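You operate a simulated robot arm through the tools that you are given. There is no shell and no other tool. Be economical: measure what you need, move in short steps, check, and stop when the job is done.

You are at the controls of a simulated two-armed robot. One attempt, no reset.

## Task
Bring the blue tub round to the arrow and set it on the OUT plate.
Fine: the yellow lock lever frees and locks the carousel; free it first, lock it before you take the tub. Set down upright: what you pick out.

The check looks at the end state, three seconds after you hand in, the way a careful person would. Anything else that was tipped, shoved, dropped, spilled or broken makes it a failure.

## Robot
Two 7-joint arms with two-finger parallel grippers on one trunk that stands fixed in place. Base frame: the origin is at the foot of the trunk, x ahead of it, y to its left, z up; the work surface is at about z = 88. Units: cm, rad, N and s.
The left shoulder is at [7.1, 15.6, 113], the right one opposite. Payload 3.91 kg a hand.
The TCP of each hand is the grasp point between the finger pads, 3 cm short of the fingertips. In the tool frame z runs along the fingers and y along their closing line. The gripper opens to 11 cm. The fingers are 2 cm wide and 1 cm thick; the gripper's body (4.8 by 11.2 cm) begins 5.5 cm behind the TCP.
Orientation is that of the tool frame in the base frame, as [roll, pitch, yaw] about the fixed x, y, z axes, in that order (R = Rz(yaw) Ry(pitch) Rx(roll)). With the fingers straight down and closing along the base's y, the tool's x points along the base's -x, its y along +y and its z along -z.

## Interface
- The arms move only by the tool play_rows. It takes "left_plan", "right_plan" or both (then of equal length, played together; a hand with none holds still); each is a list of rows, each a list of 7 numbers: the finger opening in cm, from 0 to 11, then the shift along the base's x, y, z in units of 500 mm (1.0 is 500 mm), then the turn, a rotation vector about the base's x, y, z in units of 60 degrees (1.0 is 60 degrees). In form: [[jaw, tx, ty, tz, ax, ay, az], ...]. A call has 1 to 8 rows; each row is the pose to reach, as a shift and turn from the pose commanded when the call began. A call with a number of a shift or a turn outside -1 to 1 is refused whole. A row lasts 0.2 s, in which the tool goes at most 5 cm and 0.15 rad; a call with a longer step from one row to the next is refused whole, and so is a gripper value outside its range. A pose out of reach is approached as far as the arm can. The call stops where the force on the tool passes 60 N (or 10 N more than at its start, if that is more) or the arm is blocked; 0.2 s more then pass. The fingers move at their own pace (about 10.8 cm/s each) and stop on an object; they squeeze with about 40 N. The grip force told is the motor's: it shows also when the fingers shut on nothing. Time passes only in rows, and 0.2 s behind the last, so rows that repeat a pose let the fingers close. The reply holds the time, the measured pose of the TCP, the force on the tool along the base axes, the opening and the grip force, in the units named above and with some noise, with the torque about the TCP (base axes, N m) and any sound that the robot's microphone picked up, and new pictures: "pictures" is both (left out), scene, wrist or none (wrist: the cameras of the hands that moved).
- Cameras (640 x 400 px; columns grow to the right, rows downward): "scene" is now at [12.29, -5.38, 136.08]; the picture's right is [-0.59, -0.81, 0.00], its down [-0.43, 0.32, -0.84] and it looks along [0.68, -0.50, -0.54] (base axes); focal length 238 px, centre (320, 200). "left" rides on the left gripper at [7.2, -1.7, -10.3] in its tool frame; the picture's right is [0.23, 0.97, 0.00], its down [-0.76, 0.18, -0.62] and it looks along [-0.61, 0.14, 0.78] (tool axes); focal length 222 px, centre (320, 200). "right" rides on the right gripper at [7.2, 1.7, -10.3] in its tool frame; the picture's right is [-0.23, 0.97, 0.00], its down [-0.76, -0.18, -0.62] and it looks along [-0.61, -0.14, 0.78] (tool axes); focal length 222 px, centre (320, 200).
- slide_trunk(by): slides the trunk up (or, below 0, down) by that many cm; the arms and the scene camera ride with it, the base frame stays. It gives what a move gives, with no picture.
- pan_tilt(pan, tilt): turns the head with the scene camera to pan (to the left, within 1.501 rad either way) and tilt (down, from -0.506 to 1.204), counted from straight ahead of the robot. It gives what a move gives, and a new picture of the scene camera.
- measure_at(camera, pixels): for up to 12 pixels [column, row] of the newest picture of that camera ("zoom" is the newest enlarged one), the place [x, y, z] in the base frame of the surface seen there, good to about 0.3 cm. No time passes.
- close_up(camera, box): a new picture of the part [left, top, right, bottom] of that camera's present view, enlarged. No time passes.
- hand_in(): hands the job in; it is judged then, once.

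Work in short steps. Measure before you move; look again where a grasp or a placing could have gone wrong, and mend it. You have 80 turns and 200 pictures in all, those below and enlarged ones among them. Open the grippers and draw the arms clear of the work before you hand the job in, unless the task says otherwise; then end with one line.

The tools are called after "Emit:" as name(argument=value, ...) on one line, values as JSON. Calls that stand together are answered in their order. play_rows: Moves the arms, as the interface text tells. Its arguments: {"type":"object","properties":{"left_plan":{"type":"array","items":{"type":"array","items":{"type":"number"}}},"right_plan":{"type":"array","items":{"type":"array","items":{"type":"number"}}},"pictures":{"type":"string","enum":["both","scene","wrist","none"]}},"required":[]} The other tools are called the same way: slide_trunk (by) slides the trunk up or down; pan_tilt (pan, tilt) turns the head that bears the scene camera; measure_at (camera, pixels) gives the place of the surface under pixels of a picture; close_up (camera, box) takes an enlarged picture of a part of a camera's view; hand_in () hands the job in.

At the start:

```text
time_s: 0.0
left_tool_pos: [72.85, -13.8, 127.26]
left_tcp_rot: [-3.141, 0.0, -3.141]
left_contact_force: [0.2, -0.2, -0.3]
left_moment: [0.0, 0.01, 0.0]
left_grip_width: 10.96
left_finger_force: 0.0
right_tool_pos: [59.42, -65.85, 122.48]
right_tcp_rot: [3.14, 0.0, 3.14]
right_contact_force: [-0.5, 0.3, 0.5]
right_moment: [-0.04, 0.0, -0.02]
right_grip_width: 11.0
right_finger_force: 0.0
trunk travel left (down, up): [-57.5, 36.5]
head pan, tilt: [-0.634, 0.565]
```

scene: 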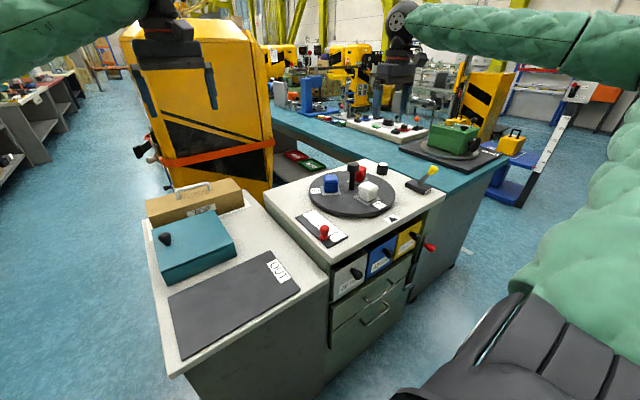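
right: 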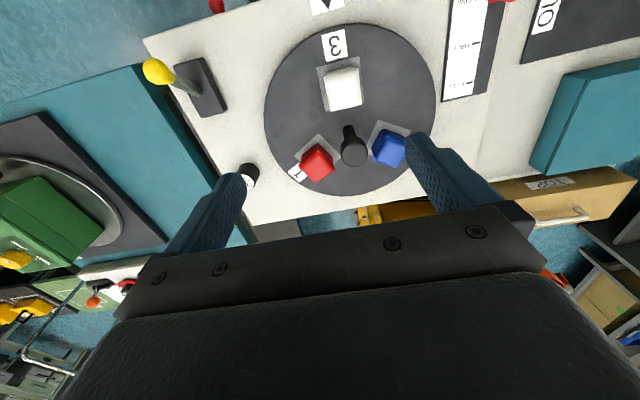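
left: 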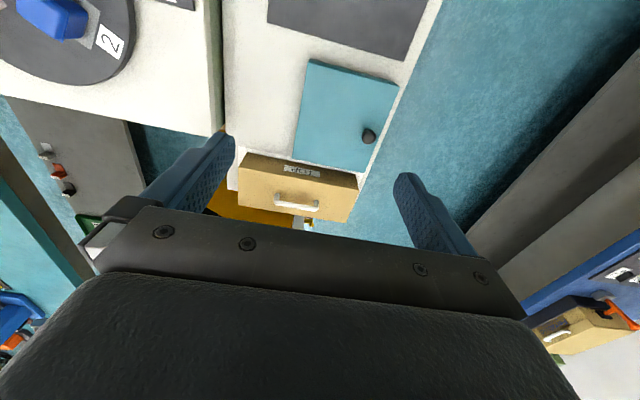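

I see a carousel with blue, red and white tubs, a yellow lever at scene (430,175), an arrow at (392,220), and the OUT plate at (235,300). I'll enlarge the relevant parts first.

Emit:
close_up(camera="scene", box=[260, 140, 460, 265])

Emit:
close_up(camera="right", box=[130, 0, 530, 250])

Emit:
measure_at(camera="scene", pixels=[[330, 183], [368, 190], [361, 174], [352, 168], [350, 207], [432, 170], [418, 186], [392, 219], [324, 231], [235, 300], [278, 270], [382, 168]])

Emit:
measure_at(camera="right", pixels=[[158, 70], [190, 88], [210, 90], [343, 88], [316, 162], [388, 148], [352, 150], [348, 130], [326, 5], [265, 110], [436, 110], [350, 24]])

```text
3.20 times, centred on (360, 202) of scene
```

zoom: 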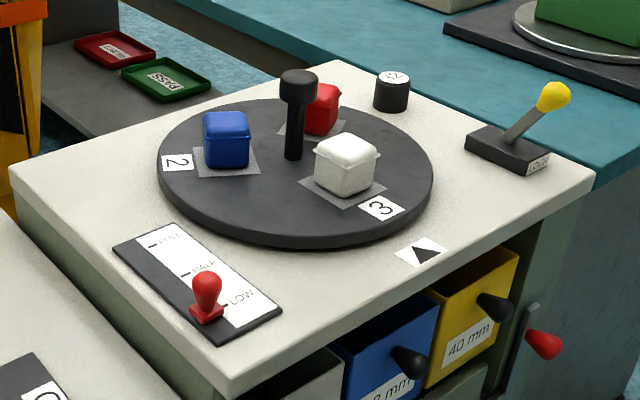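

```text
1.60 times, centred on (330, 125) of right
```

zoom: 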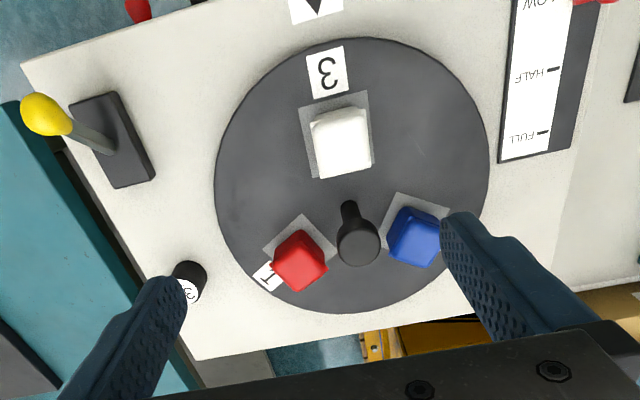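

```text
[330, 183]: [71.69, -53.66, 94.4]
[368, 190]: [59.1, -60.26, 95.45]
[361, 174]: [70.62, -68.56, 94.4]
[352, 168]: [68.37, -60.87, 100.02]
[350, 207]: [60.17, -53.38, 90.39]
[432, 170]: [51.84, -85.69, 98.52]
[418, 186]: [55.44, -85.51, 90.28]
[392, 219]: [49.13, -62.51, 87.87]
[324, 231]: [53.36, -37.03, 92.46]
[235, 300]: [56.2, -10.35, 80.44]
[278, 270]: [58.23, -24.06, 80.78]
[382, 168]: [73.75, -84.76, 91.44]
```

```text
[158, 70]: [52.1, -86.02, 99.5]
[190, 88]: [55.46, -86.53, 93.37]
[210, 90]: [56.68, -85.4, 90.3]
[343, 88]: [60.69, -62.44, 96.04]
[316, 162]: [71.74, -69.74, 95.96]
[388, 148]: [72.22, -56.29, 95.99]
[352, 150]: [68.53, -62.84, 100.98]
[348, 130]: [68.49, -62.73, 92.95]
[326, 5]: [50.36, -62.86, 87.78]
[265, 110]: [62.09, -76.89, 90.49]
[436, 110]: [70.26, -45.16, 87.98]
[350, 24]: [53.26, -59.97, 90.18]
```

The post at about (68.5,-62) looks like the carousel's centre knob. I'll look closely at the lever and its labels, and at the arrow, the plate and the knob.

Emit:
close_up(camera="scene", box=[390, 150, 454, 190])

Emit:
close_up(camera="right", box=[130, 40, 258, 120])

Emit:
measure_at(camera="zoom", pixels=[[150, 150], [250, 100], [360, 350], [460, 310]])

Emit:
measure_at(camera="right", pixels=[[350, 26], [352, 193], [267, 108], [433, 108], [290, 47], [410, 47], [290, 172], [320, 62], [375, 112], [410, 130], [298, 135]])

Emit:
measure_at(camera="scene", pixels=[[170, 297], [268, 252], [298, 285], [182, 356]])

```text
10.00 times, centred on (422, 170) of scene
```

zoom: 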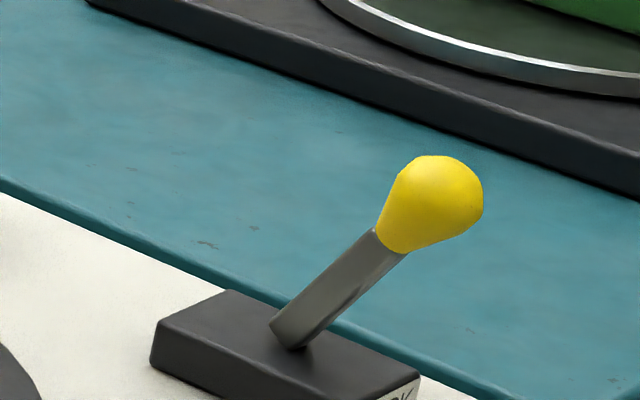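

```text
5.00 times, centred on (194, 80) of right
```

zoom: 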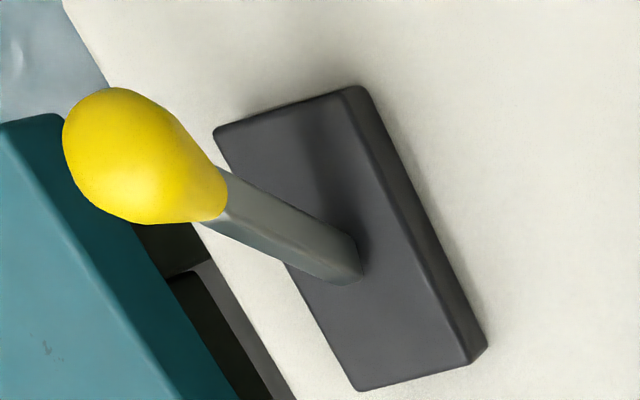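

```text
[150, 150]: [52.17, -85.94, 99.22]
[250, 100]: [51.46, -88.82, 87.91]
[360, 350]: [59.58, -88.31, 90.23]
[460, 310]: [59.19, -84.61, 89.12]
```

```text
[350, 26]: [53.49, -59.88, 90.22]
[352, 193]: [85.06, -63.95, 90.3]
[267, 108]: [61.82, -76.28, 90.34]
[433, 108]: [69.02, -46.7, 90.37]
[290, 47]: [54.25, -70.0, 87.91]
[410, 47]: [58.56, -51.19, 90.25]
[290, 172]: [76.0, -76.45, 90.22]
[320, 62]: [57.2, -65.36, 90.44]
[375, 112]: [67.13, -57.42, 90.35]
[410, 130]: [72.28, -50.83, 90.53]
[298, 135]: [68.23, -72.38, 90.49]
```

```text
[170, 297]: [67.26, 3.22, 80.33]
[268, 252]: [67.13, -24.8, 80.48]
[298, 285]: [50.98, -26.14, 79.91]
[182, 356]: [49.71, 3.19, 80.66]
```

The lever leans towards its LOCK end (-x), with its pivot near (55.5,-86.3) and its knob near (52,-86,99). I'll bring the closed right fingers to the -x side of the knob, staying high.

Emit:
play_rows(right_plan=[[6, -0.048, -0.07, -0.03, 0, 0, 0], [2, -0.1, -0.14, -0.06, 0, 0, 0], [0, -0.15, -0.21, -0.09, 0, 0, 0], [0, -0.2, -0.28, -0.12, 0, 0, 0], [0, -0.24, -0.35, -0.15, 0, 0, 0], [0, -0.27, -0.41, -0.18, 0, 0, 0], [0, -0.28, -0.41, -0.2, 0, 0, 0]])

```text
time_s: 1.6
left_tool_pos: [72.94, -13.76, 127.27]
left_tcp_rot: [3.141, -0.001, -3.141]
left_contact_force: [0.7, 0.1, -0.1]
left_moment: [-0.03, 0.02, 0.02]
left_grip_width: 10.97
left_finger_force: 0.0
right_tool_pos: [45.64, -86.34, 112.48]
right_tcp_rot: [3.142, 0.001, 3.14]
right_contact_force: [0.3, 0.2, 0.0]
right_moment: [0.02, 0.02, 0.0]
right_grip_width: 0.0
right_finger_force: 37.2
trunk travel left (down, up): [-57.5, 36.5]
head pan, tilt: [-0.634, 0.565]
```

scene: 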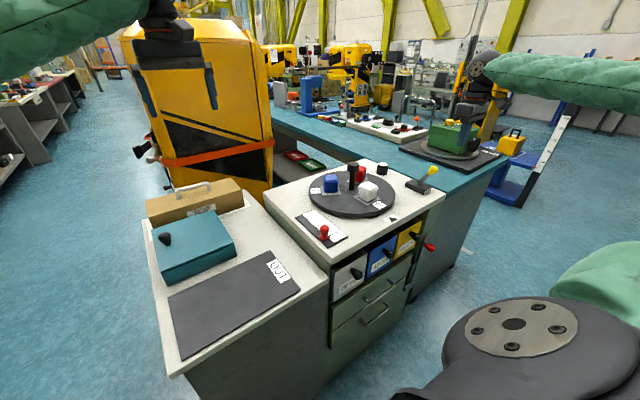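
right: 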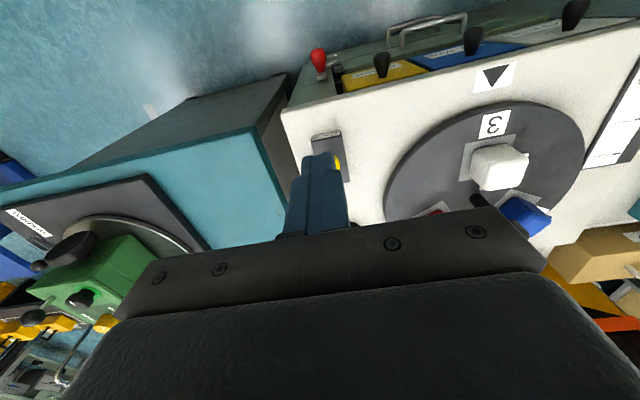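

The hand is at (45.6,-86.3) with the knob just past the fingertips in +x. I'll lower to z≈99 and push the knob in +x to about x=57.

Emit:
play_rows(right_plan=[[0, 0, 0, -0.09, 0, 0, 0], [0, 0, 0, -0.18, 0, 0, 0], [0, 0, 0, -0.265, 0, 0, 0], [0, 0.04, 0, -0.265, 0, 0, 0], [0, 0.08, 0, -0.265, 0, 0, 0], [0, 0.12, 0, -0.265, 0, 0, 0], [0, 0.16, 0, -0.265, 0, 0, 0], [0, 0.2, 0, -0.265, 0, 0, 0]])

```text
time_s: 3.4
left_tool_pos: [72.92, -13.97, 127.28]
left_tcp_rot: [-3.141, -0.003, 3.14]
left_contact_force: [-0.6, 0.1, 0.6]
left_moment: [0.0, 0.01, 0.01]
left_grip_width: 11.01
left_finger_force: 0.0
right_tool_pos: [55.63, -86.31, 99.08]
right_tcp_rot: [-3.141, -0.001, 3.14]
right_contact_force: [-0.5, -0.4, 0.1]
right_moment: [-0.01, -0.03, 0.01]
right_grip_width: 0.02
right_finger_force: 38.1
trunk travel left (down, up): [-57.5, 36.5]
head pan, tilt: [-0.634, 0.565]
```

scene: 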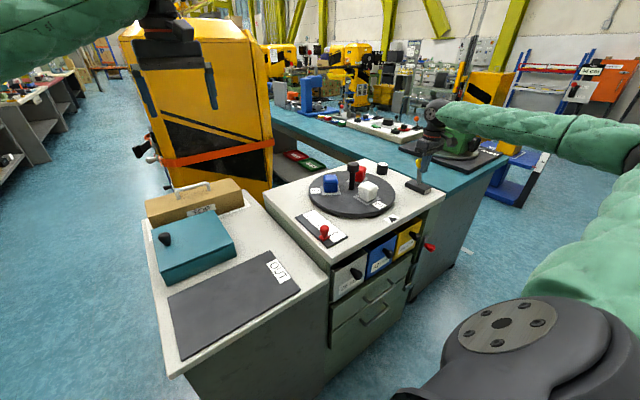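
right: 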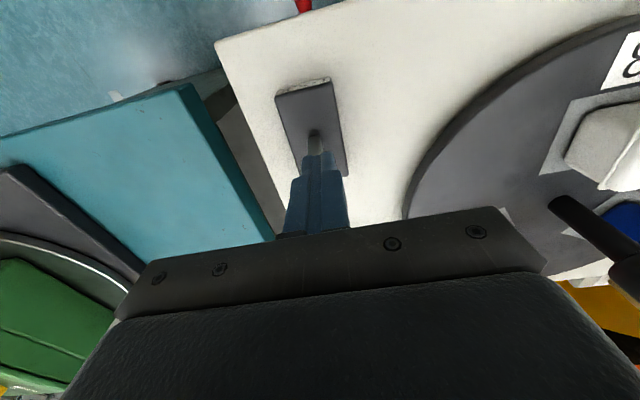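

The lever moved with no force left on it. I'll push about 2 cm further, then back off and look.

Emit:
play_rows(right_plan=[[0, 0.025, 0, 0, 0, 0, 0], [0, 0.045, 0, 0, 0, 0, 0], [0, 0.0, 0, 0, 0, 0, 0], [0, -0.08, 0, 0, 0, 0, 0], [0, -0.16, 0, 0.03, 0, 0, 0], [0, -0.16, 0, 0.12, 0, 0, 0]])

Emit:
close_up(camera="scene", box=[376, 150, 456, 200])

```text
time_s: 4.8
left_tool_pos: [72.96, -13.86, 127.3]
left_tcp_rot: [-3.141, 0.0, -3.14]
left_contact_force: [0.9, -1.3, -0.5]
left_moment: [-0.02, -0.01, 0.02]
left_grip_width: 10.99
left_finger_force: 0.1
right_tool_pos: [47.49, -86.38, 105.28]
right_tcp_rot: [3.141, 0.0, -3.141]
right_contact_force: [0.0, -0.6, -0.2]
right_moment: [-0.04, 0.06, -0.01]
right_grip_width: 0.0
right_finger_force: 37.0
trunk travel left (down, up): [-57.5, 36.5]
head pan, tilt: [-0.634, 0.565]
```

scene: 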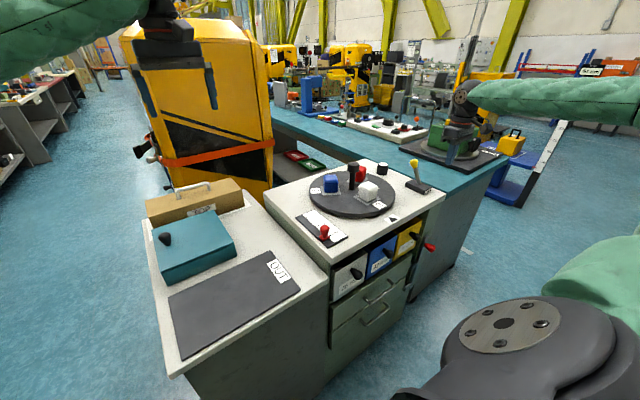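
right: 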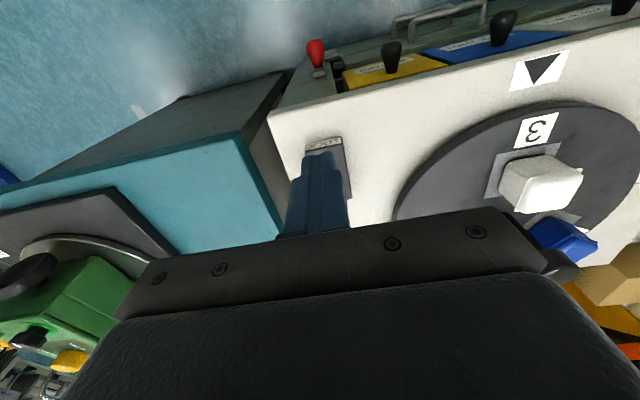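

```text
8.00 times, centred on (416, 175) of scene
```

zoom: 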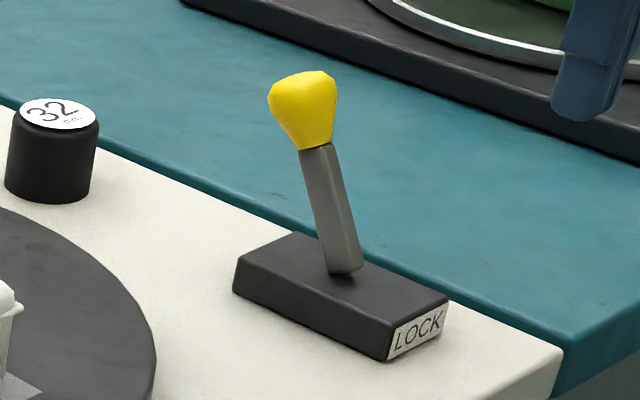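

The lever now leans away from LOCK. I'll measure how far it travelled, and measure the tubs and the knob.

Emit:
measure_at(camera="zoom", pixels=[[303, 105], [345, 272]])

Emit:
close_up(camera="scene", box=[300, 155, 404, 220])

Emit:
measure_at(camera="zoom", pixels=[[330, 60], [322, 90], [316, 130], [200, 100], [160, 95], [235, 95], [195, 150], [420, 170], [370, 195], [460, 175], [395, 125]])

```text
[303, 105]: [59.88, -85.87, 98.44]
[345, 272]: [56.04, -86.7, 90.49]
```

```text
6.15 times, centred on (352, 188) of scene
```

zoom: 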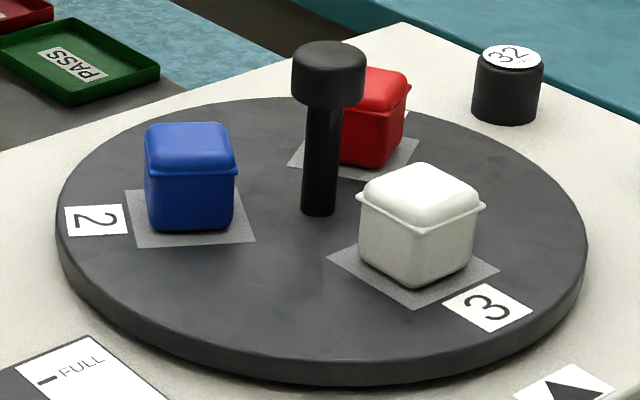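

```text
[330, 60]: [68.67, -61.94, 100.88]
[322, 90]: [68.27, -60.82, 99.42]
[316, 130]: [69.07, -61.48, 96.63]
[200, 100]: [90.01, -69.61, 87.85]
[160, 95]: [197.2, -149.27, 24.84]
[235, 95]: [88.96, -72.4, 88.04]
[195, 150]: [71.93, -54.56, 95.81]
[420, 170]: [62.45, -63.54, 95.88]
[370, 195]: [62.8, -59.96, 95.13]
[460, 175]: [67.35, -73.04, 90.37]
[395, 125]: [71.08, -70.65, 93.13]
```

The lever swung symmetrically from x=52 to 59.9, so the carousel is freed. Now I'll get the angles of the labels and the arrow about the centre.

Emit:
measure_at(camera="zoom", pixels=[[487, 308], [96, 220], [572, 388], [328, 262], [412, 304], [498, 268], [130, 190], [254, 242], [135, 246], [318, 212], [290, 162], [350, 178]])

Emit:
measure_at(camera="right", pixels=[[537, 131], [540, 70], [483, 196], [497, 155], [559, 143]])

```text
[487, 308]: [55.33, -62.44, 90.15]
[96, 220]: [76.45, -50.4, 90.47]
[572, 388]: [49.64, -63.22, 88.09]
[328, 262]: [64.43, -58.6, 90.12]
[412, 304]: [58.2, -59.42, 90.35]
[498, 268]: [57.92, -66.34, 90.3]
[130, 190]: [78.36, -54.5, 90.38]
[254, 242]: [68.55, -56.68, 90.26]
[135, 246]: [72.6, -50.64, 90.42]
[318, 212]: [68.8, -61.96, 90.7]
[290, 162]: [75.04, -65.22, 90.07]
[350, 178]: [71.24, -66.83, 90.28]
```

```text
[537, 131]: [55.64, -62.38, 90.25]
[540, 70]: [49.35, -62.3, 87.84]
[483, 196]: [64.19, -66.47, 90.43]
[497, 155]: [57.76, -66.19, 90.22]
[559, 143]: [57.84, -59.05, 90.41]
```

The white tub's station (pad centre (61.1,-62.7), label at 182°) is at the arrow (182°). Blue is at about 57°, so it needs about +122° about z. I'll bring the hand over the knob at (69,-62), pre-turned by -60°.

Emit:
play_rows(right_plan=[[2, 0, 0, 0.09, 0, 0, -0.14], [4, 0.061, 0.07, 0.12, 0, 0, -0.28], [6, 0.122, 0.14, 0.134, 0, 0, -0.42], [7, 0.183, 0.21, 0.134, 0, 0, -0.56], [7, 0.244, 0.28, 0.134, 0, 0, -0.7], [7, 0.305, 0.35, 0.134, 0, 0, -0.84], [7, 0.366, 0.42, 0.134, 0, 0, -0.92], [7, 0.43, 0.487, 0.134, 0, 0, -1.0]])

```text
time_s: 6.5
left_tool_pos: [72.29, -13.9, 127.68]
left_tcp_rot: [3.139, 0.005, -3.138]
left_contact_force: [-0.7, 0.3, 0.3]
left_moment: [0.04, -0.03, -0.01]
left_grip_width: 11.02
left_finger_force: 0.0
right_tool_pos: [64.02, -65.42, 100.98]
right_tcp_rot: [-2.969, -0.103, 2.144]
right_contact_force: [-35.6, -22.5, 6.5]
right_moment: [0.01, -0.37, -0.2]
right_grip_width: 4.88
right_finger_force: 0.0
trunk travel left (down, up): [-57.5, 36.5]
head pan, tilt: [-0.634, 0.565]
stopped in row 8 (right hand): the force on the tool passed its limit at 78 N (the readings are from after the stop); the commanded pose is now the measured one
```

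scene: 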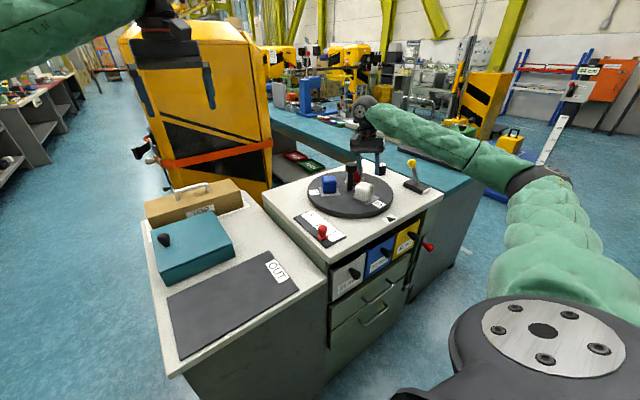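
right: 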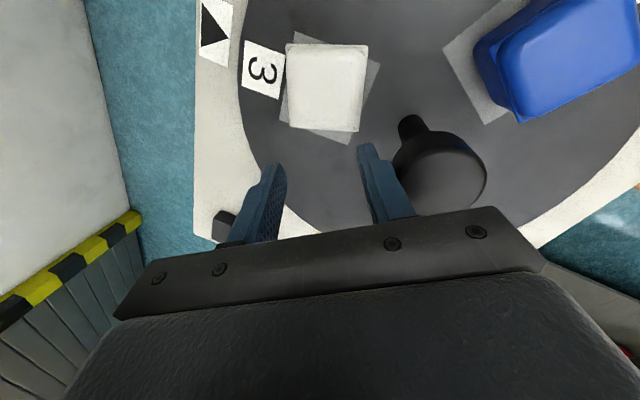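

The move stopped at z≈101 against the knob, lower than commanded and tilted, so that yaw is at a reach limit. I'll check the white tub and the knob closely before moving.

Emit:
close_up(camera="scene", box=[300, 155, 404, 220])

Emit:
close_up(camera="right", box=[180, 0, 500, 200])

```text
6.15 times, centred on (352, 188) of scene
```

zoom: 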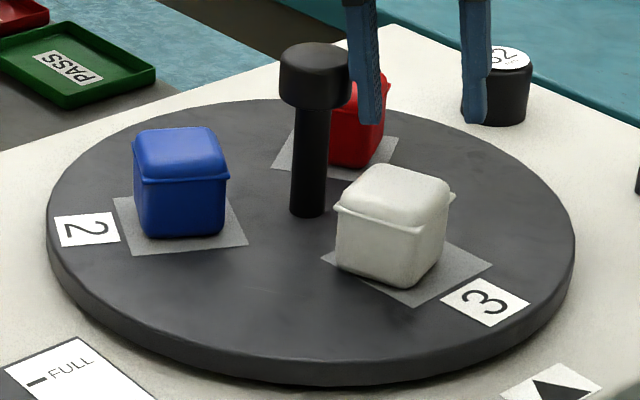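

```text
2.00 times, centred on (340, 100) of right
```

zoom: 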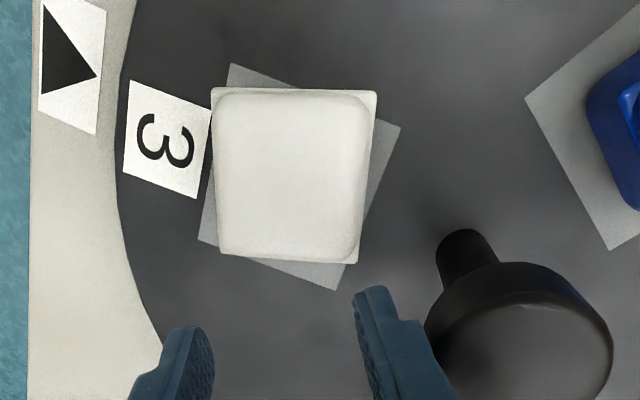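

The white tub got turned about 20° on its pad but still stands upright, and I'll mend that later. For now I raise the hand straight up.

Emit:
play_rows(right_plan=[[5, -0.01, -0.01, 0.06, 0, 0, 0], [5, -0.01, -0.01, 0.14, 0, 0, 0], [5, -0.01, -0.01, 0.22, 0, 0, 0], [5, -0.01, -0.01, 0.3, 0, 0, 0]])

```text
time_s: 7.0
left_tool_pos: [72.88, -13.75, 127.39]
left_tcp_rot: [-3.14, 0.003, -3.14]
left_contact_force: [-1.0, -0.5, 0.0]
left_moment: [0.04, 0.01, -0.01]
left_grip_width: 11.0
left_finger_force: 0.0
right_tool_pos: [63.44, -65.4, 102.07]
right_tcp_rot: [-2.928, -0.134, 2.141]
right_contact_force: [0.2, 0.3, 0.2]
right_moment: [0.01, 0.05, 0.01]
right_grip_width: 5.0
right_finger_force: 0.0
trunk travel left (down, up): [-57.5, 36.5]
head pan, tilt: [-0.634, 0.565]
stopped in row 2 (right hand): the force on the tool passed its limit at 108 N (the readings are from after the stop); the commanded pose is now the measured one
```

scene: 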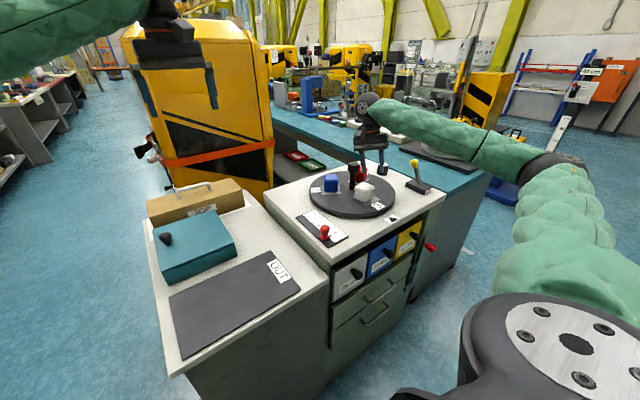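
right: 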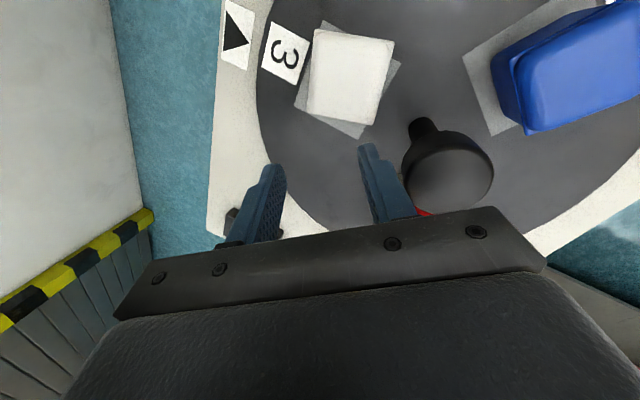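

Raising was blocked again and the tilt grew, so the wrist is at its limit in this yaw. I'll unwind the yaw slowly with a slight rise.

Emit:
play_rows(right_plan=[[5, -0.01, -0.01, 0.01, 0, 0, 0.07], [5, -0.015, -0.015, 0.02, 0, 0, 0.14], [5, -0.02, -0.02, 0.035, 0, 0, 0.21], [5, -0.02, -0.02, 0.05, 0, 0, 0.28]], pictures="wrist")

```text
time_s: 8.0
left_tool_pos: [72.92, -13.61, 127.33]
left_tcp_rot: [-3.14, 0.001, -3.137]
left_contact_force: [1.0, -0.7, 0.4]
left_moment: [0.0, 0.01, 0.02]
left_grip_width: 10.99
left_finger_force: 0.2
right_tool_pos: [62.55, -66.4, 104.47]
right_tcp_rot: [-2.928, -0.133, 2.437]
right_contact_force: [-0.8, 1.0, -0.7]
right_moment: [0.01, 0.01, -0.02]
right_grip_width: 5.02
right_finger_force: 0.0
trunk travel left (down, up): [-57.5, 36.5]
head pan, tilt: [-0.634, 0.565]
```

right: 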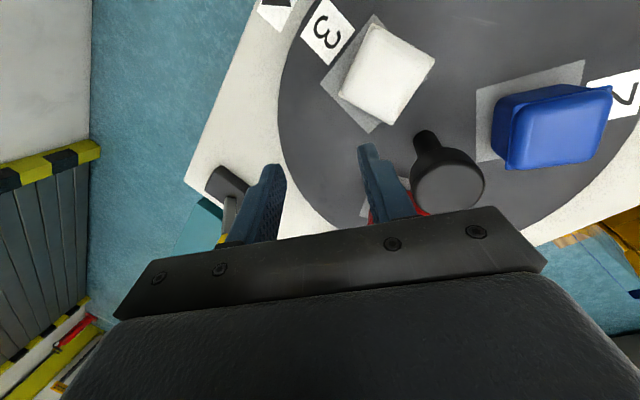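

Unwinding works. I'll rise further and correct the remaining tilt (tool z ≈ (-0.24,-0.08,-0.97)).

Emit:
play_rows(right_plan=[[5, 0, 0, 0.04, 0.02, -0.06, 0], [5, 0, 0, 0.08, 0.04, -0.12, 0], [5, 0, 0, 0.13, 0.06, -0.18, 0], [5, 0, 0, 0.18, 0.0755, -0.2275, 0], [5, 0, 0, 0.22, 0.0755, -0.2275, 0]], pictures="wrist")

```text
time_s: 9.2
left_tool_pos: [72.96, -13.69, 127.33]
left_tcp_rot: [-3.141, 0.002, -3.139]
left_contact_force: [0.7, 0.3, 0.1]
left_moment: [0.01, 0.0, -0.05]
left_grip_width: 11.0
left_finger_force: 0.0
right_tool_pos: [62.62, -66.45, 115.36]
right_tcp_rot: [3.141, -0.003, 2.451]
right_contact_force: [0.4, -0.5, -0.4]
right_moment: [-0.01, -0.01, 0.01]
right_grip_width: 5.0
right_finger_force: 0.0
trunk travel left (down, up): [-57.5, 36.5]
head pan, tilt: [-0.634, 0.565]
```

right: 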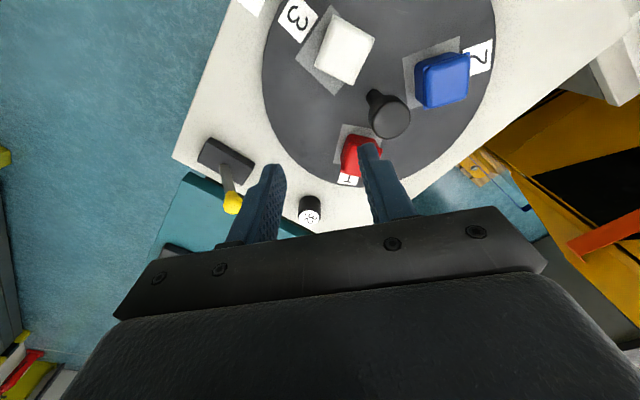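

The hand is level at yaw -0.69. I'll hover over the knob (69,-62) at yaw about -0.55, staying high at z≈111.

Emit:
play_rows(right_plan=[[6, 0.03, 0.02, 0, 0, 0, 0.05], [6, 0.07, 0.05, -0.02, 0, 0, 0.1], [6, 0.11, 0.075, -0.05, 0, 0, 0.134], [6, 0.128, 0.089, -0.08, 0, 0, 0.134], [6, 0.128, 0.089, -0.08, 0, 0, 0.134]])

```text
time_s: 10.4
left_tool_pos: [73.0, -13.65, 127.32]
left_tcp_rot: [3.141, -0.001, -3.138]
left_contact_force: [-0.1, -0.2, 0.0]
left_moment: [-0.01, 0.01, 0.01]
left_grip_width: 10.98
left_finger_force: 0.0
right_tool_pos: [69.05, -61.87, 111.19]
right_tcp_rot: [3.138, -0.004, 2.591]
right_contact_force: [-0.2, 0.1, -0.7]
right_moment: [-0.01, 0.0, 0.0]
right_grip_width: 6.01
right_finger_force: 0.0
trunk travel left (down, up): [-57.5, 36.5]
head pan, tilt: [-0.634, 0.565]
```

scene: 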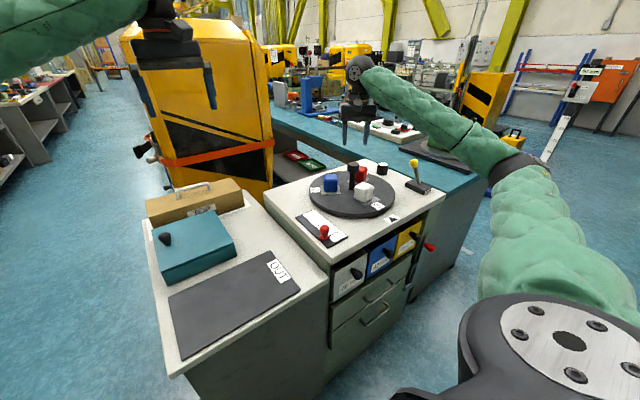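
right: 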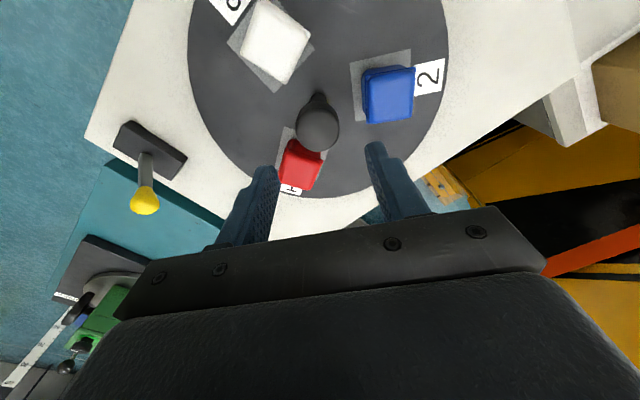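

The knob at (318,128) is centred between the fingers. I'll descend to z≈100 and close on the cap.

Emit:
play_rows(right_plan=[[6, 0, 0, -0.07, 0, 0, 0], [6, 0, 0, -0.14, 0, 0, 0], [6, 0, 0, -0.19, 0, 0, 0], [6, 0, 0, -0.222, 0, 0, 0], [6, 0, 0, -0.222, 0, 0, 0], [3, 0, 0, -0.222, 0, 0, 0], [3, 0, 0, -0.222, 0, 0, 0]])

Emit:
close_up(camera="scene", box=[300, 155, 404, 220])

```text
time_s: 12.0
left_tool_pos: [72.76, -13.85, 127.35]
left_tcp_rot: [3.141, 0.0, -3.137]
left_contact_force: [0.2, -0.4, 0.4]
left_moment: [0.02, 0.0, 0.01]
left_grip_width: 10.98
left_finger_force: 0.1
right_tool_pos: [68.88, -62.14, 100.16]
right_tcp_rot: [3.14, -0.004, 2.589]
right_contact_force: [-22.1, -26.0, -2.6]
right_moment: [-0.84, 0.14, -0.32]
right_grip_width: 4.34
right_finger_force: 44.8
trunk travel left (down, up): [-57.5, 36.5]
head pan, tilt: [-0.634, 0.565]
```

scene: 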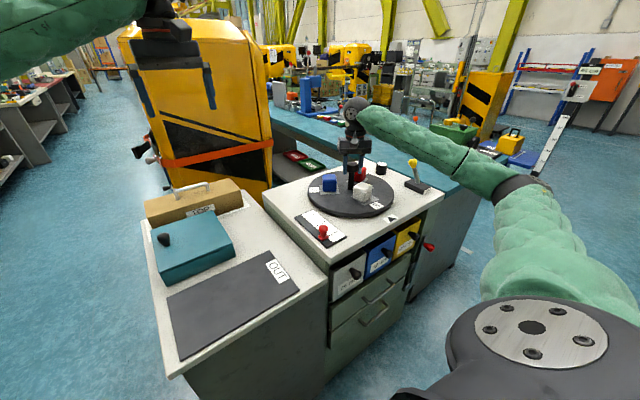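
right: 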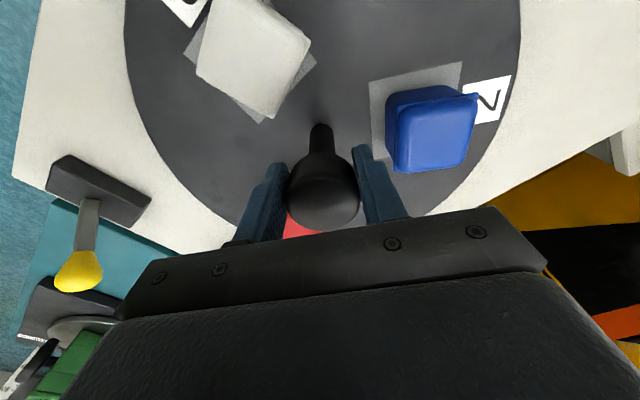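

```text
6.15 times, centred on (352, 188) of scene
```

zoom: 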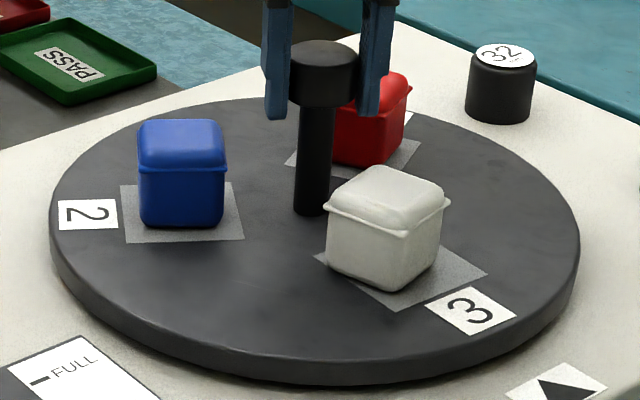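

The cap is gripped (4.34 cm wide) and the disc turns freely. I'll rotate it +48°, ramping gently and shifting a touch to ease the side force.

Emit:
play_rows(right_plan=[[3, -0.003, -0.003, 0, 0, 0, 0.04], [3, -0.003, -0.003, 0, 0, 0, 0.13], [3, -0.003, -0.003, 0, 0, 0, 0.25], [3, -0.003, -0.003, 0, 0, 0, 0.38], [3, -0.003, -0.003, 0, 0, 0, 0.51], [3, -0.003, -0.003, 0, 0, 0, 0.63], [3, -0.003, -0.003, 0, 0, 0, 0.73], [3, -0.003, -0.003, 0, 0, 0, 0.8]])

Emit:
close_up(camera="scene", box=[300, 155, 404, 220])

```text
time_s: 13.8
left_tool_pos: [72.94, -13.73, 127.2]
left_tcp_rot: [3.139, 0.001, -3.137]
left_contact_force: [0.1, 0.5, -0.5]
left_moment: [-0.01, 0.0, 0.0]
left_grip_width: 11.0
left_finger_force: 0.0
right_tool_pos: [68.71, -62.65, 100.27]
right_tcp_rot: [-3.142, -0.006, -2.892]
right_contact_force: [-12.8, -42.4, -11.4]
right_moment: [-0.57, 1.05, -0.33]
right_grip_width: 4.31
right_finger_force: 44.9
trunk travel left (down, up): [-57.5, 36.5]
head pan, tilt: [-0.634, 0.565]
stopped in row 8 (right hand): the force on the tool passed its limit at 63 N (the readings are from after the stop); the commanded pose is now the measured one
```

scene: 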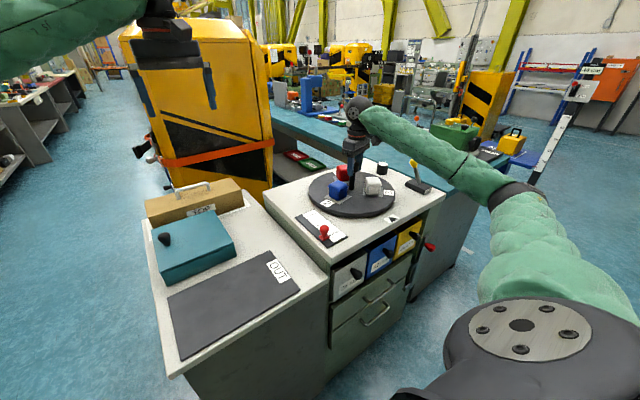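
right: 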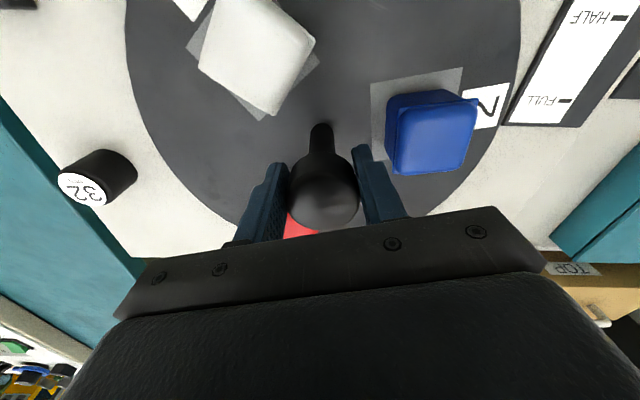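

```text
6.15 times, centred on (352, 188) of scene
```

zoom: 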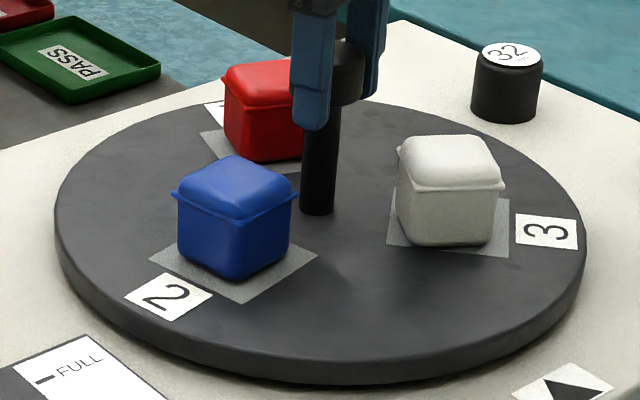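

The disc turned about 46° with all tubs upright. I'll continue rotating with the same grip by +36° and watch the forces.

Emit:
play_rows(right_plan=[[3, 0, -0.004, 0, 0, 0, 0.0], [3, 0, -0.004, 0, 0, 0, 0.06], [3, 0, -0.004, 0, 0, 0, 0.16], [3, 0, -0.004, 0, 0, 0, 0.27], [3, 0, -0.004, 0, 0, 0, 0.38], [3, 0, -0.004, 0, 0, 0, 0.49], [3, 0, -0.004, 0, 0, 0, 0.57], [3, 0, -0.004, 0, 0, 0, 0.6]])

Emit:
close_up(camera="scene", box=[300, 155, 404, 220])

```text
time_s: 15.1
left_tool_pos: [72.98, -13.64, 127.11]
left_tcp_rot: [3.138, -0.001, -3.132]
left_contact_force: [0.0, 1.1, 0.2]
left_moment: [-0.06, 0.04, 0.02]
left_grip_width: 11.0
left_finger_force: 0.1
right_tool_pos: [68.99, -62.93, 100.27]
right_tcp_rot: [3.141, -0.005, -2.464]
right_contact_force: [5.4, -43.7, -14.9]
right_moment: [-0.09, 1.26, -0.29]
right_grip_width: 4.34
right_finger_force: 44.5
trunk travel left (down, up): [-57.5, 36.5]
head pan, tilt: [-0.634, 0.565]
stopped in row 6 (right hand): the force on the tool passed its limit at 62 N (the readings are from after the stop); the commanded pose is now the measured one
```

scene: 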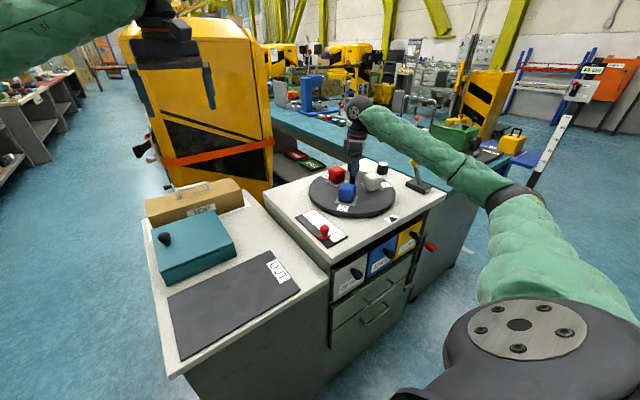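
right: 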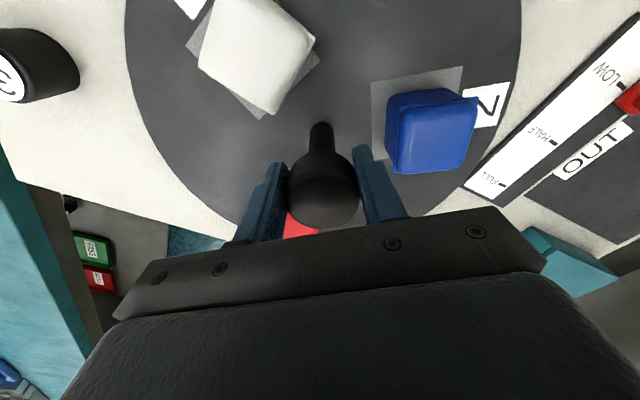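

```text
6.15 times, centred on (352, 188) of scene
```

zoom: 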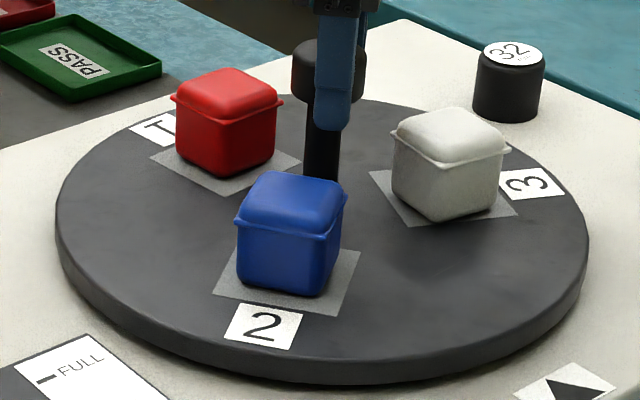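

Force built up again because the grip is slightly off the rotation centre. Blue is now around 130°. I'll open to relax, then measure the knob's cap from the scene view.

Emit:
play_rows(right_plan=[[6, 0, 0, 0, 0, 0, 0], [6, 0, 0, 0, 0, 0, 0], [6, 0, 0, 0, 0, 0, 0]], pictures="wrist")

Emit:
measure_at(camera="right", pixels=[[323, 175], [323, 200], [300, 185], [345, 185], [321, 128], [487, 105], [208, 5], [188, 3]])

```text
time_s: 15.9
left_tool_pos: [72.87, -13.42, 127.34]
left_tcp_rot: [-3.139, 0.0, -3.135]
left_contact_force: [-0.2, 0.4, -0.1]
left_moment: [-0.01, 0.02, 0.02]
left_grip_width: 11.02
left_finger_force: 0.2
right_tool_pos: [68.99, -62.24, 100.74]
right_tcp_rot: [-3.137, 0.0, -2.457]
right_contact_force: [-0.2, -0.4, 0.1]
right_moment: [-0.03, 0.0, -0.01]
right_grip_width: 6.01
right_finger_force: 0.1
trunk travel left (down, up): [-57.5, 36.5]
head pan, tilt: [-0.634, 0.565]
```

right: 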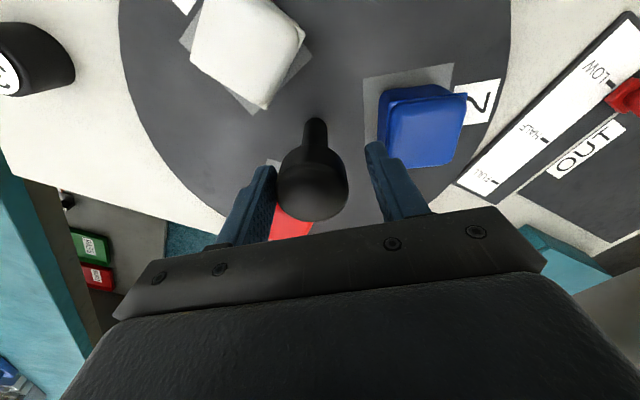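

```text
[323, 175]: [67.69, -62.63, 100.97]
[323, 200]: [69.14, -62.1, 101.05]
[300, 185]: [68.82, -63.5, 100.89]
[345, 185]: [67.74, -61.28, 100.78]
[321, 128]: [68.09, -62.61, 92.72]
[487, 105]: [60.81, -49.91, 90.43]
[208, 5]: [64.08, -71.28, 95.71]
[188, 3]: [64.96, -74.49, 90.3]
```

Released without contact. The cap centre is about (68.9,-62.65), 0.4 cm in -y of the TCP. I'll shift there, unwind the yaw to about 0 around the cap, then re-grip.

Emit:
play_rows(right_plan=[[6, -0.002, -0.008, 0, 0, 0, 0], [6, -0.002, -0.008, 0, 0, 0, -0.13], [6, -0.002, -0.008, 0, 0, 0, -0.26], [6, -0.002, -0.008, 0, 0, 0, -0.39], [6, -0.002, -0.008, 0, 0, 0, -0.52], [6, -0.002, -0.008, 0, 0, 0, -0.65], [6, -0.002, -0.008, -0.008, 0, 0, -0.65]], pictures="wrist")

Emit:
close_up(camera="right", box=[200, 80, 440, 230])

```text
time_s: 17.5
left_tool_pos: [72.96, -13.48, 127.25]
left_tcp_rot: [3.141, 0.0, -3.134]
left_contact_force: [-0.3, 0.6, -0.1]
left_moment: [0.01, 0.03, 0.04]
left_grip_width: 11.01
left_finger_force: 0.0
right_tool_pos: [68.63, -62.74, 100.24]
right_tcp_rot: [-3.137, -0.001, -3.141]
right_contact_force: [0.0, 0.7, 0.8]
right_moment: [-0.02, -0.01, -0.03]
right_grip_width: 6.01
right_finger_force: 0.1
trunk travel left (down, up): [-57.5, 36.5]
head pan, tilt: [-0.634, 0.565]
```

right: 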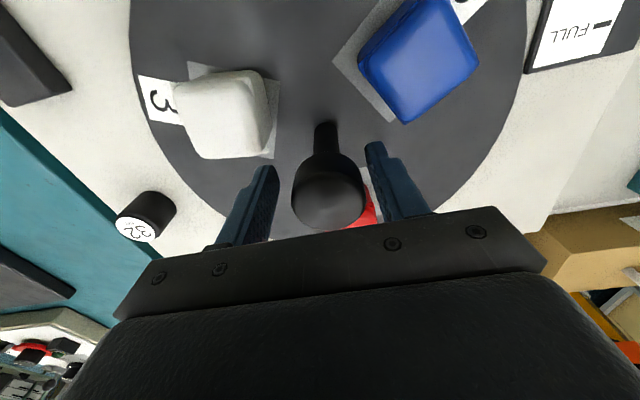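

```text
2.67 times, centred on (320, 155) of right
```

zoom: 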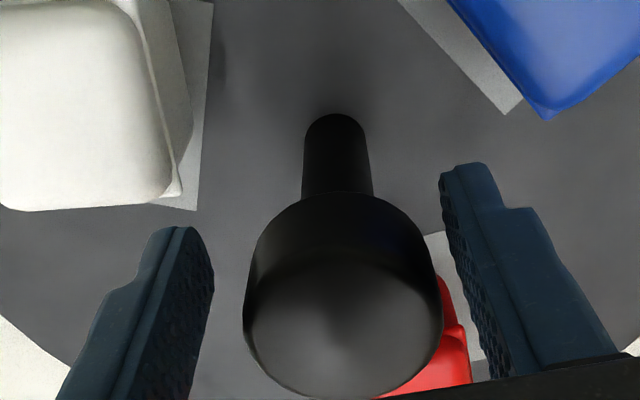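

The knob now looks centred in the jaw. I'll measure the cap's near and far edges to check the x offset.

Emit:
measure_at(camera="zoom", pixels=[[345, 262], [345, 390], [250, 325], [438, 325], [337, 150]])

```text
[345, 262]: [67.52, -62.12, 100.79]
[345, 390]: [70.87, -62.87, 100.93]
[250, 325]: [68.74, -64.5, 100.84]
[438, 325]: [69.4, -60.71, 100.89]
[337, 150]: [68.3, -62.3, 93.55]
```

The cap centre is at (69.2,-62.5). I'll shift by (+0.5,+0.15) cm, close, and start rotating gently.

Emit:
play_rows(right_plan=[[6, 0.01, 0.003, 0, 0, 0, 0], [3, 0.01, 0.003, 0, 0, 0, 0], [3, 0.01, 0.003, 0, 0, 0, 0], [3, 0.01, 0.003, 0, 0, 0, 0.04], [3, 0.01, 0.003, 0, 0, 0, 0.12], [3, 0.01, 0.003, 0, 0, 0, 0.22], [3, 0.01, 0.003, 0, 0, 0, 0.3], [3, 0.01, 0.003, 0, 0, 0, 0.34]], pictures="wrist")

```text
time_s: 19.3
left_tool_pos: [72.97, -13.47, 127.13]
left_tcp_rot: [3.142, -0.003, -3.133]
left_contact_force: [-0.1, -0.7, 0.2]
left_moment: [0.03, -0.03, -0.03]
left_grip_width: 10.99
left_finger_force: 0.0
right_tool_pos: [69.26, -62.73, 100.18]
right_tcp_rot: [-3.136, -0.001, -2.782]
right_contact_force: [4.1, 10.7, -1.9]
right_moment: [0.44, 1.05, -0.04]
right_grip_width: 4.33
right_finger_force: 44.8
trunk travel left (down, up): [-57.5, 36.5]
head pan, tilt: [-0.634, 0.565]
```

right: 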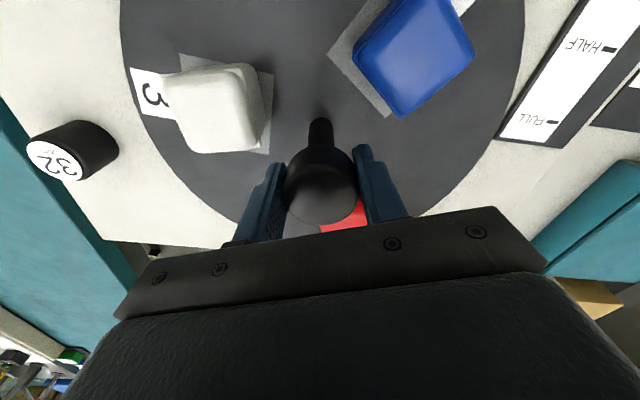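

Forces are low now. I'll rotate another 0.48 units (29°), then measure the alignment.

Emit:
play_rows(right_plan=[[3, 0, 0, 0, 0, 0, 0.05], [3, 0, 0, 0, 0, 0, 0.14], [3, 0, 0, 0, 0, 0, 0.24], [3, 0, 0, 0, 0, 0, 0.34], [3, 0, 0, 0, 0, 0, 0.43], [3, 0, 0, 0, 0, 0, 0.48], [3, 0, 0, 0, 0, 0, 0.48]])

Emit:
close_up(camera="scene", box=[300, 155, 404, 220])

```text
time_s: 20.9
left_tool_pos: [72.92, -13.42, 127.24]
left_tcp_rot: [-3.14, -0.001, -3.133]
left_contact_force: [0.3, 0.4, 0.4]
left_moment: [-0.01, -0.01, -0.01]
left_grip_width: 11.0
left_finger_force: 0.1
right_tool_pos: [69.25, -62.73, 100.32]
right_tcp_rot: [-3.138, 0.001, -2.282]
right_contact_force: [13.9, 2.2, 9.7]
right_moment: [1.04, -0.42, 0.03]
right_grip_width: 4.36
right_finger_force: 45.2
trunk travel left (down, up): [-57.5, 36.5]
head pan, tilt: [-0.634, 0.565]
```

scene: 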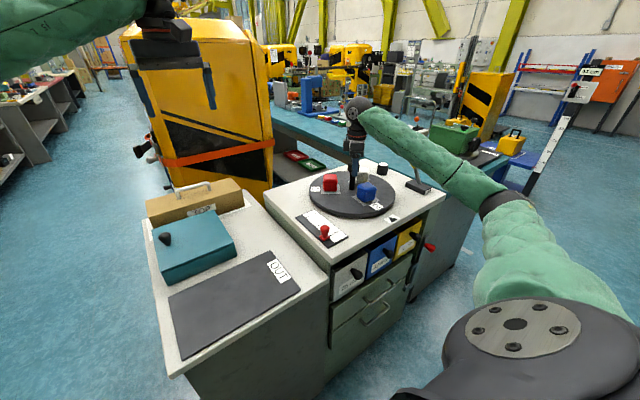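
right: 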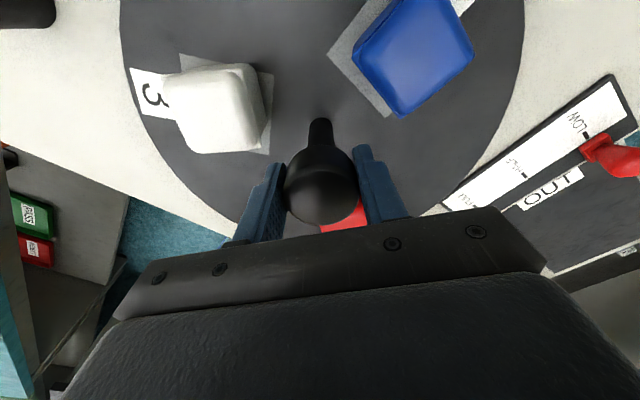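

```text
6.15 times, centred on (352, 188) of scene
```

zoom: 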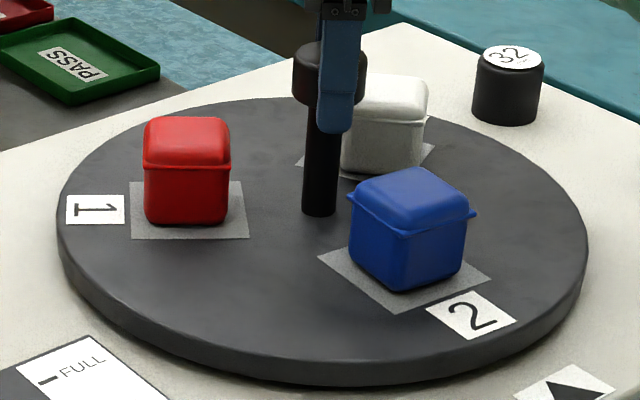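

Nearly there. I'll measure label 2 and the arrow.

Emit:
measure_at(camera="zoom", pixels=[[471, 315], [572, 388], [318, 256], [397, 309], [490, 276], [95, 209], [318, 212]])

```text
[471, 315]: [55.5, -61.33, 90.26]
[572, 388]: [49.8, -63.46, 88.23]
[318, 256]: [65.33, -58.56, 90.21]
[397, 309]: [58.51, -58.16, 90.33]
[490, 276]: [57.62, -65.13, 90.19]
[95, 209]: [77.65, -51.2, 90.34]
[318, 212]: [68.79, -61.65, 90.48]
```

Label 2 is at y=-61.3, while the arrow line gives about -62.5. I'll rotate about 5° more.

Emit:
play_rows(right_plan=[[3, 0, 0, 0, 0, 0, 0.03], [3, 0, 0, 0, 0, 0, 0.06], [3, 0, 0, 0, 0, 0, 0.083], [3, 0, 0, 0, 0, 0, 0.083]], pictures="scene")

Emit:
close_up(camera="scene", box=[300, 155, 404, 220])

Emit:
measure_at(camera="zoom", pixels=[[487, 308], [471, 315], [479, 312], [575, 388]])

```text
time_s: 21.9
left_tool_pos: [73.02, -13.7, 127.12]
left_tcp_rot: [-3.141, 0.001, -3.137]
left_contact_force: [0.1, 0.0, 0.3]
left_moment: [0.01, 0.0, -0.02]
left_grip_width: 10.98
left_finger_force: 0.0
right_tool_pos: [69.25, -62.7, 100.14]
right_tcp_rot: [-3.138, -0.003, -2.195]
right_contact_force: [25.7, -13.4, 10.2]
right_moment: [-0.21, -0.02, -0.13]
right_grip_width: 4.38
right_finger_force: 45.2
trunk travel left (down, up): [-57.5, 36.5]
head pan, tilt: [-0.634, 0.565]
```

scene: 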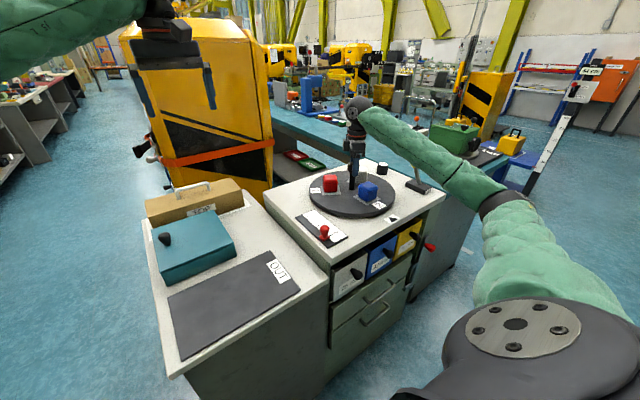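

```text
6.15 times, centred on (352, 188) of scene
```

zoom: 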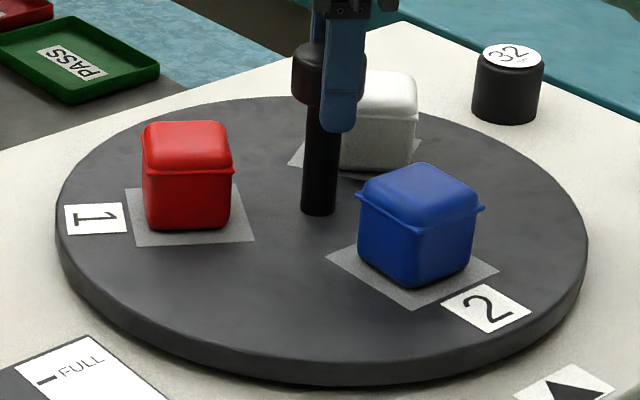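

```text
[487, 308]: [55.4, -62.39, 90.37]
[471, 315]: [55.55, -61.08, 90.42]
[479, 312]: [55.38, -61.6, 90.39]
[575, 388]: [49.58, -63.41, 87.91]
```

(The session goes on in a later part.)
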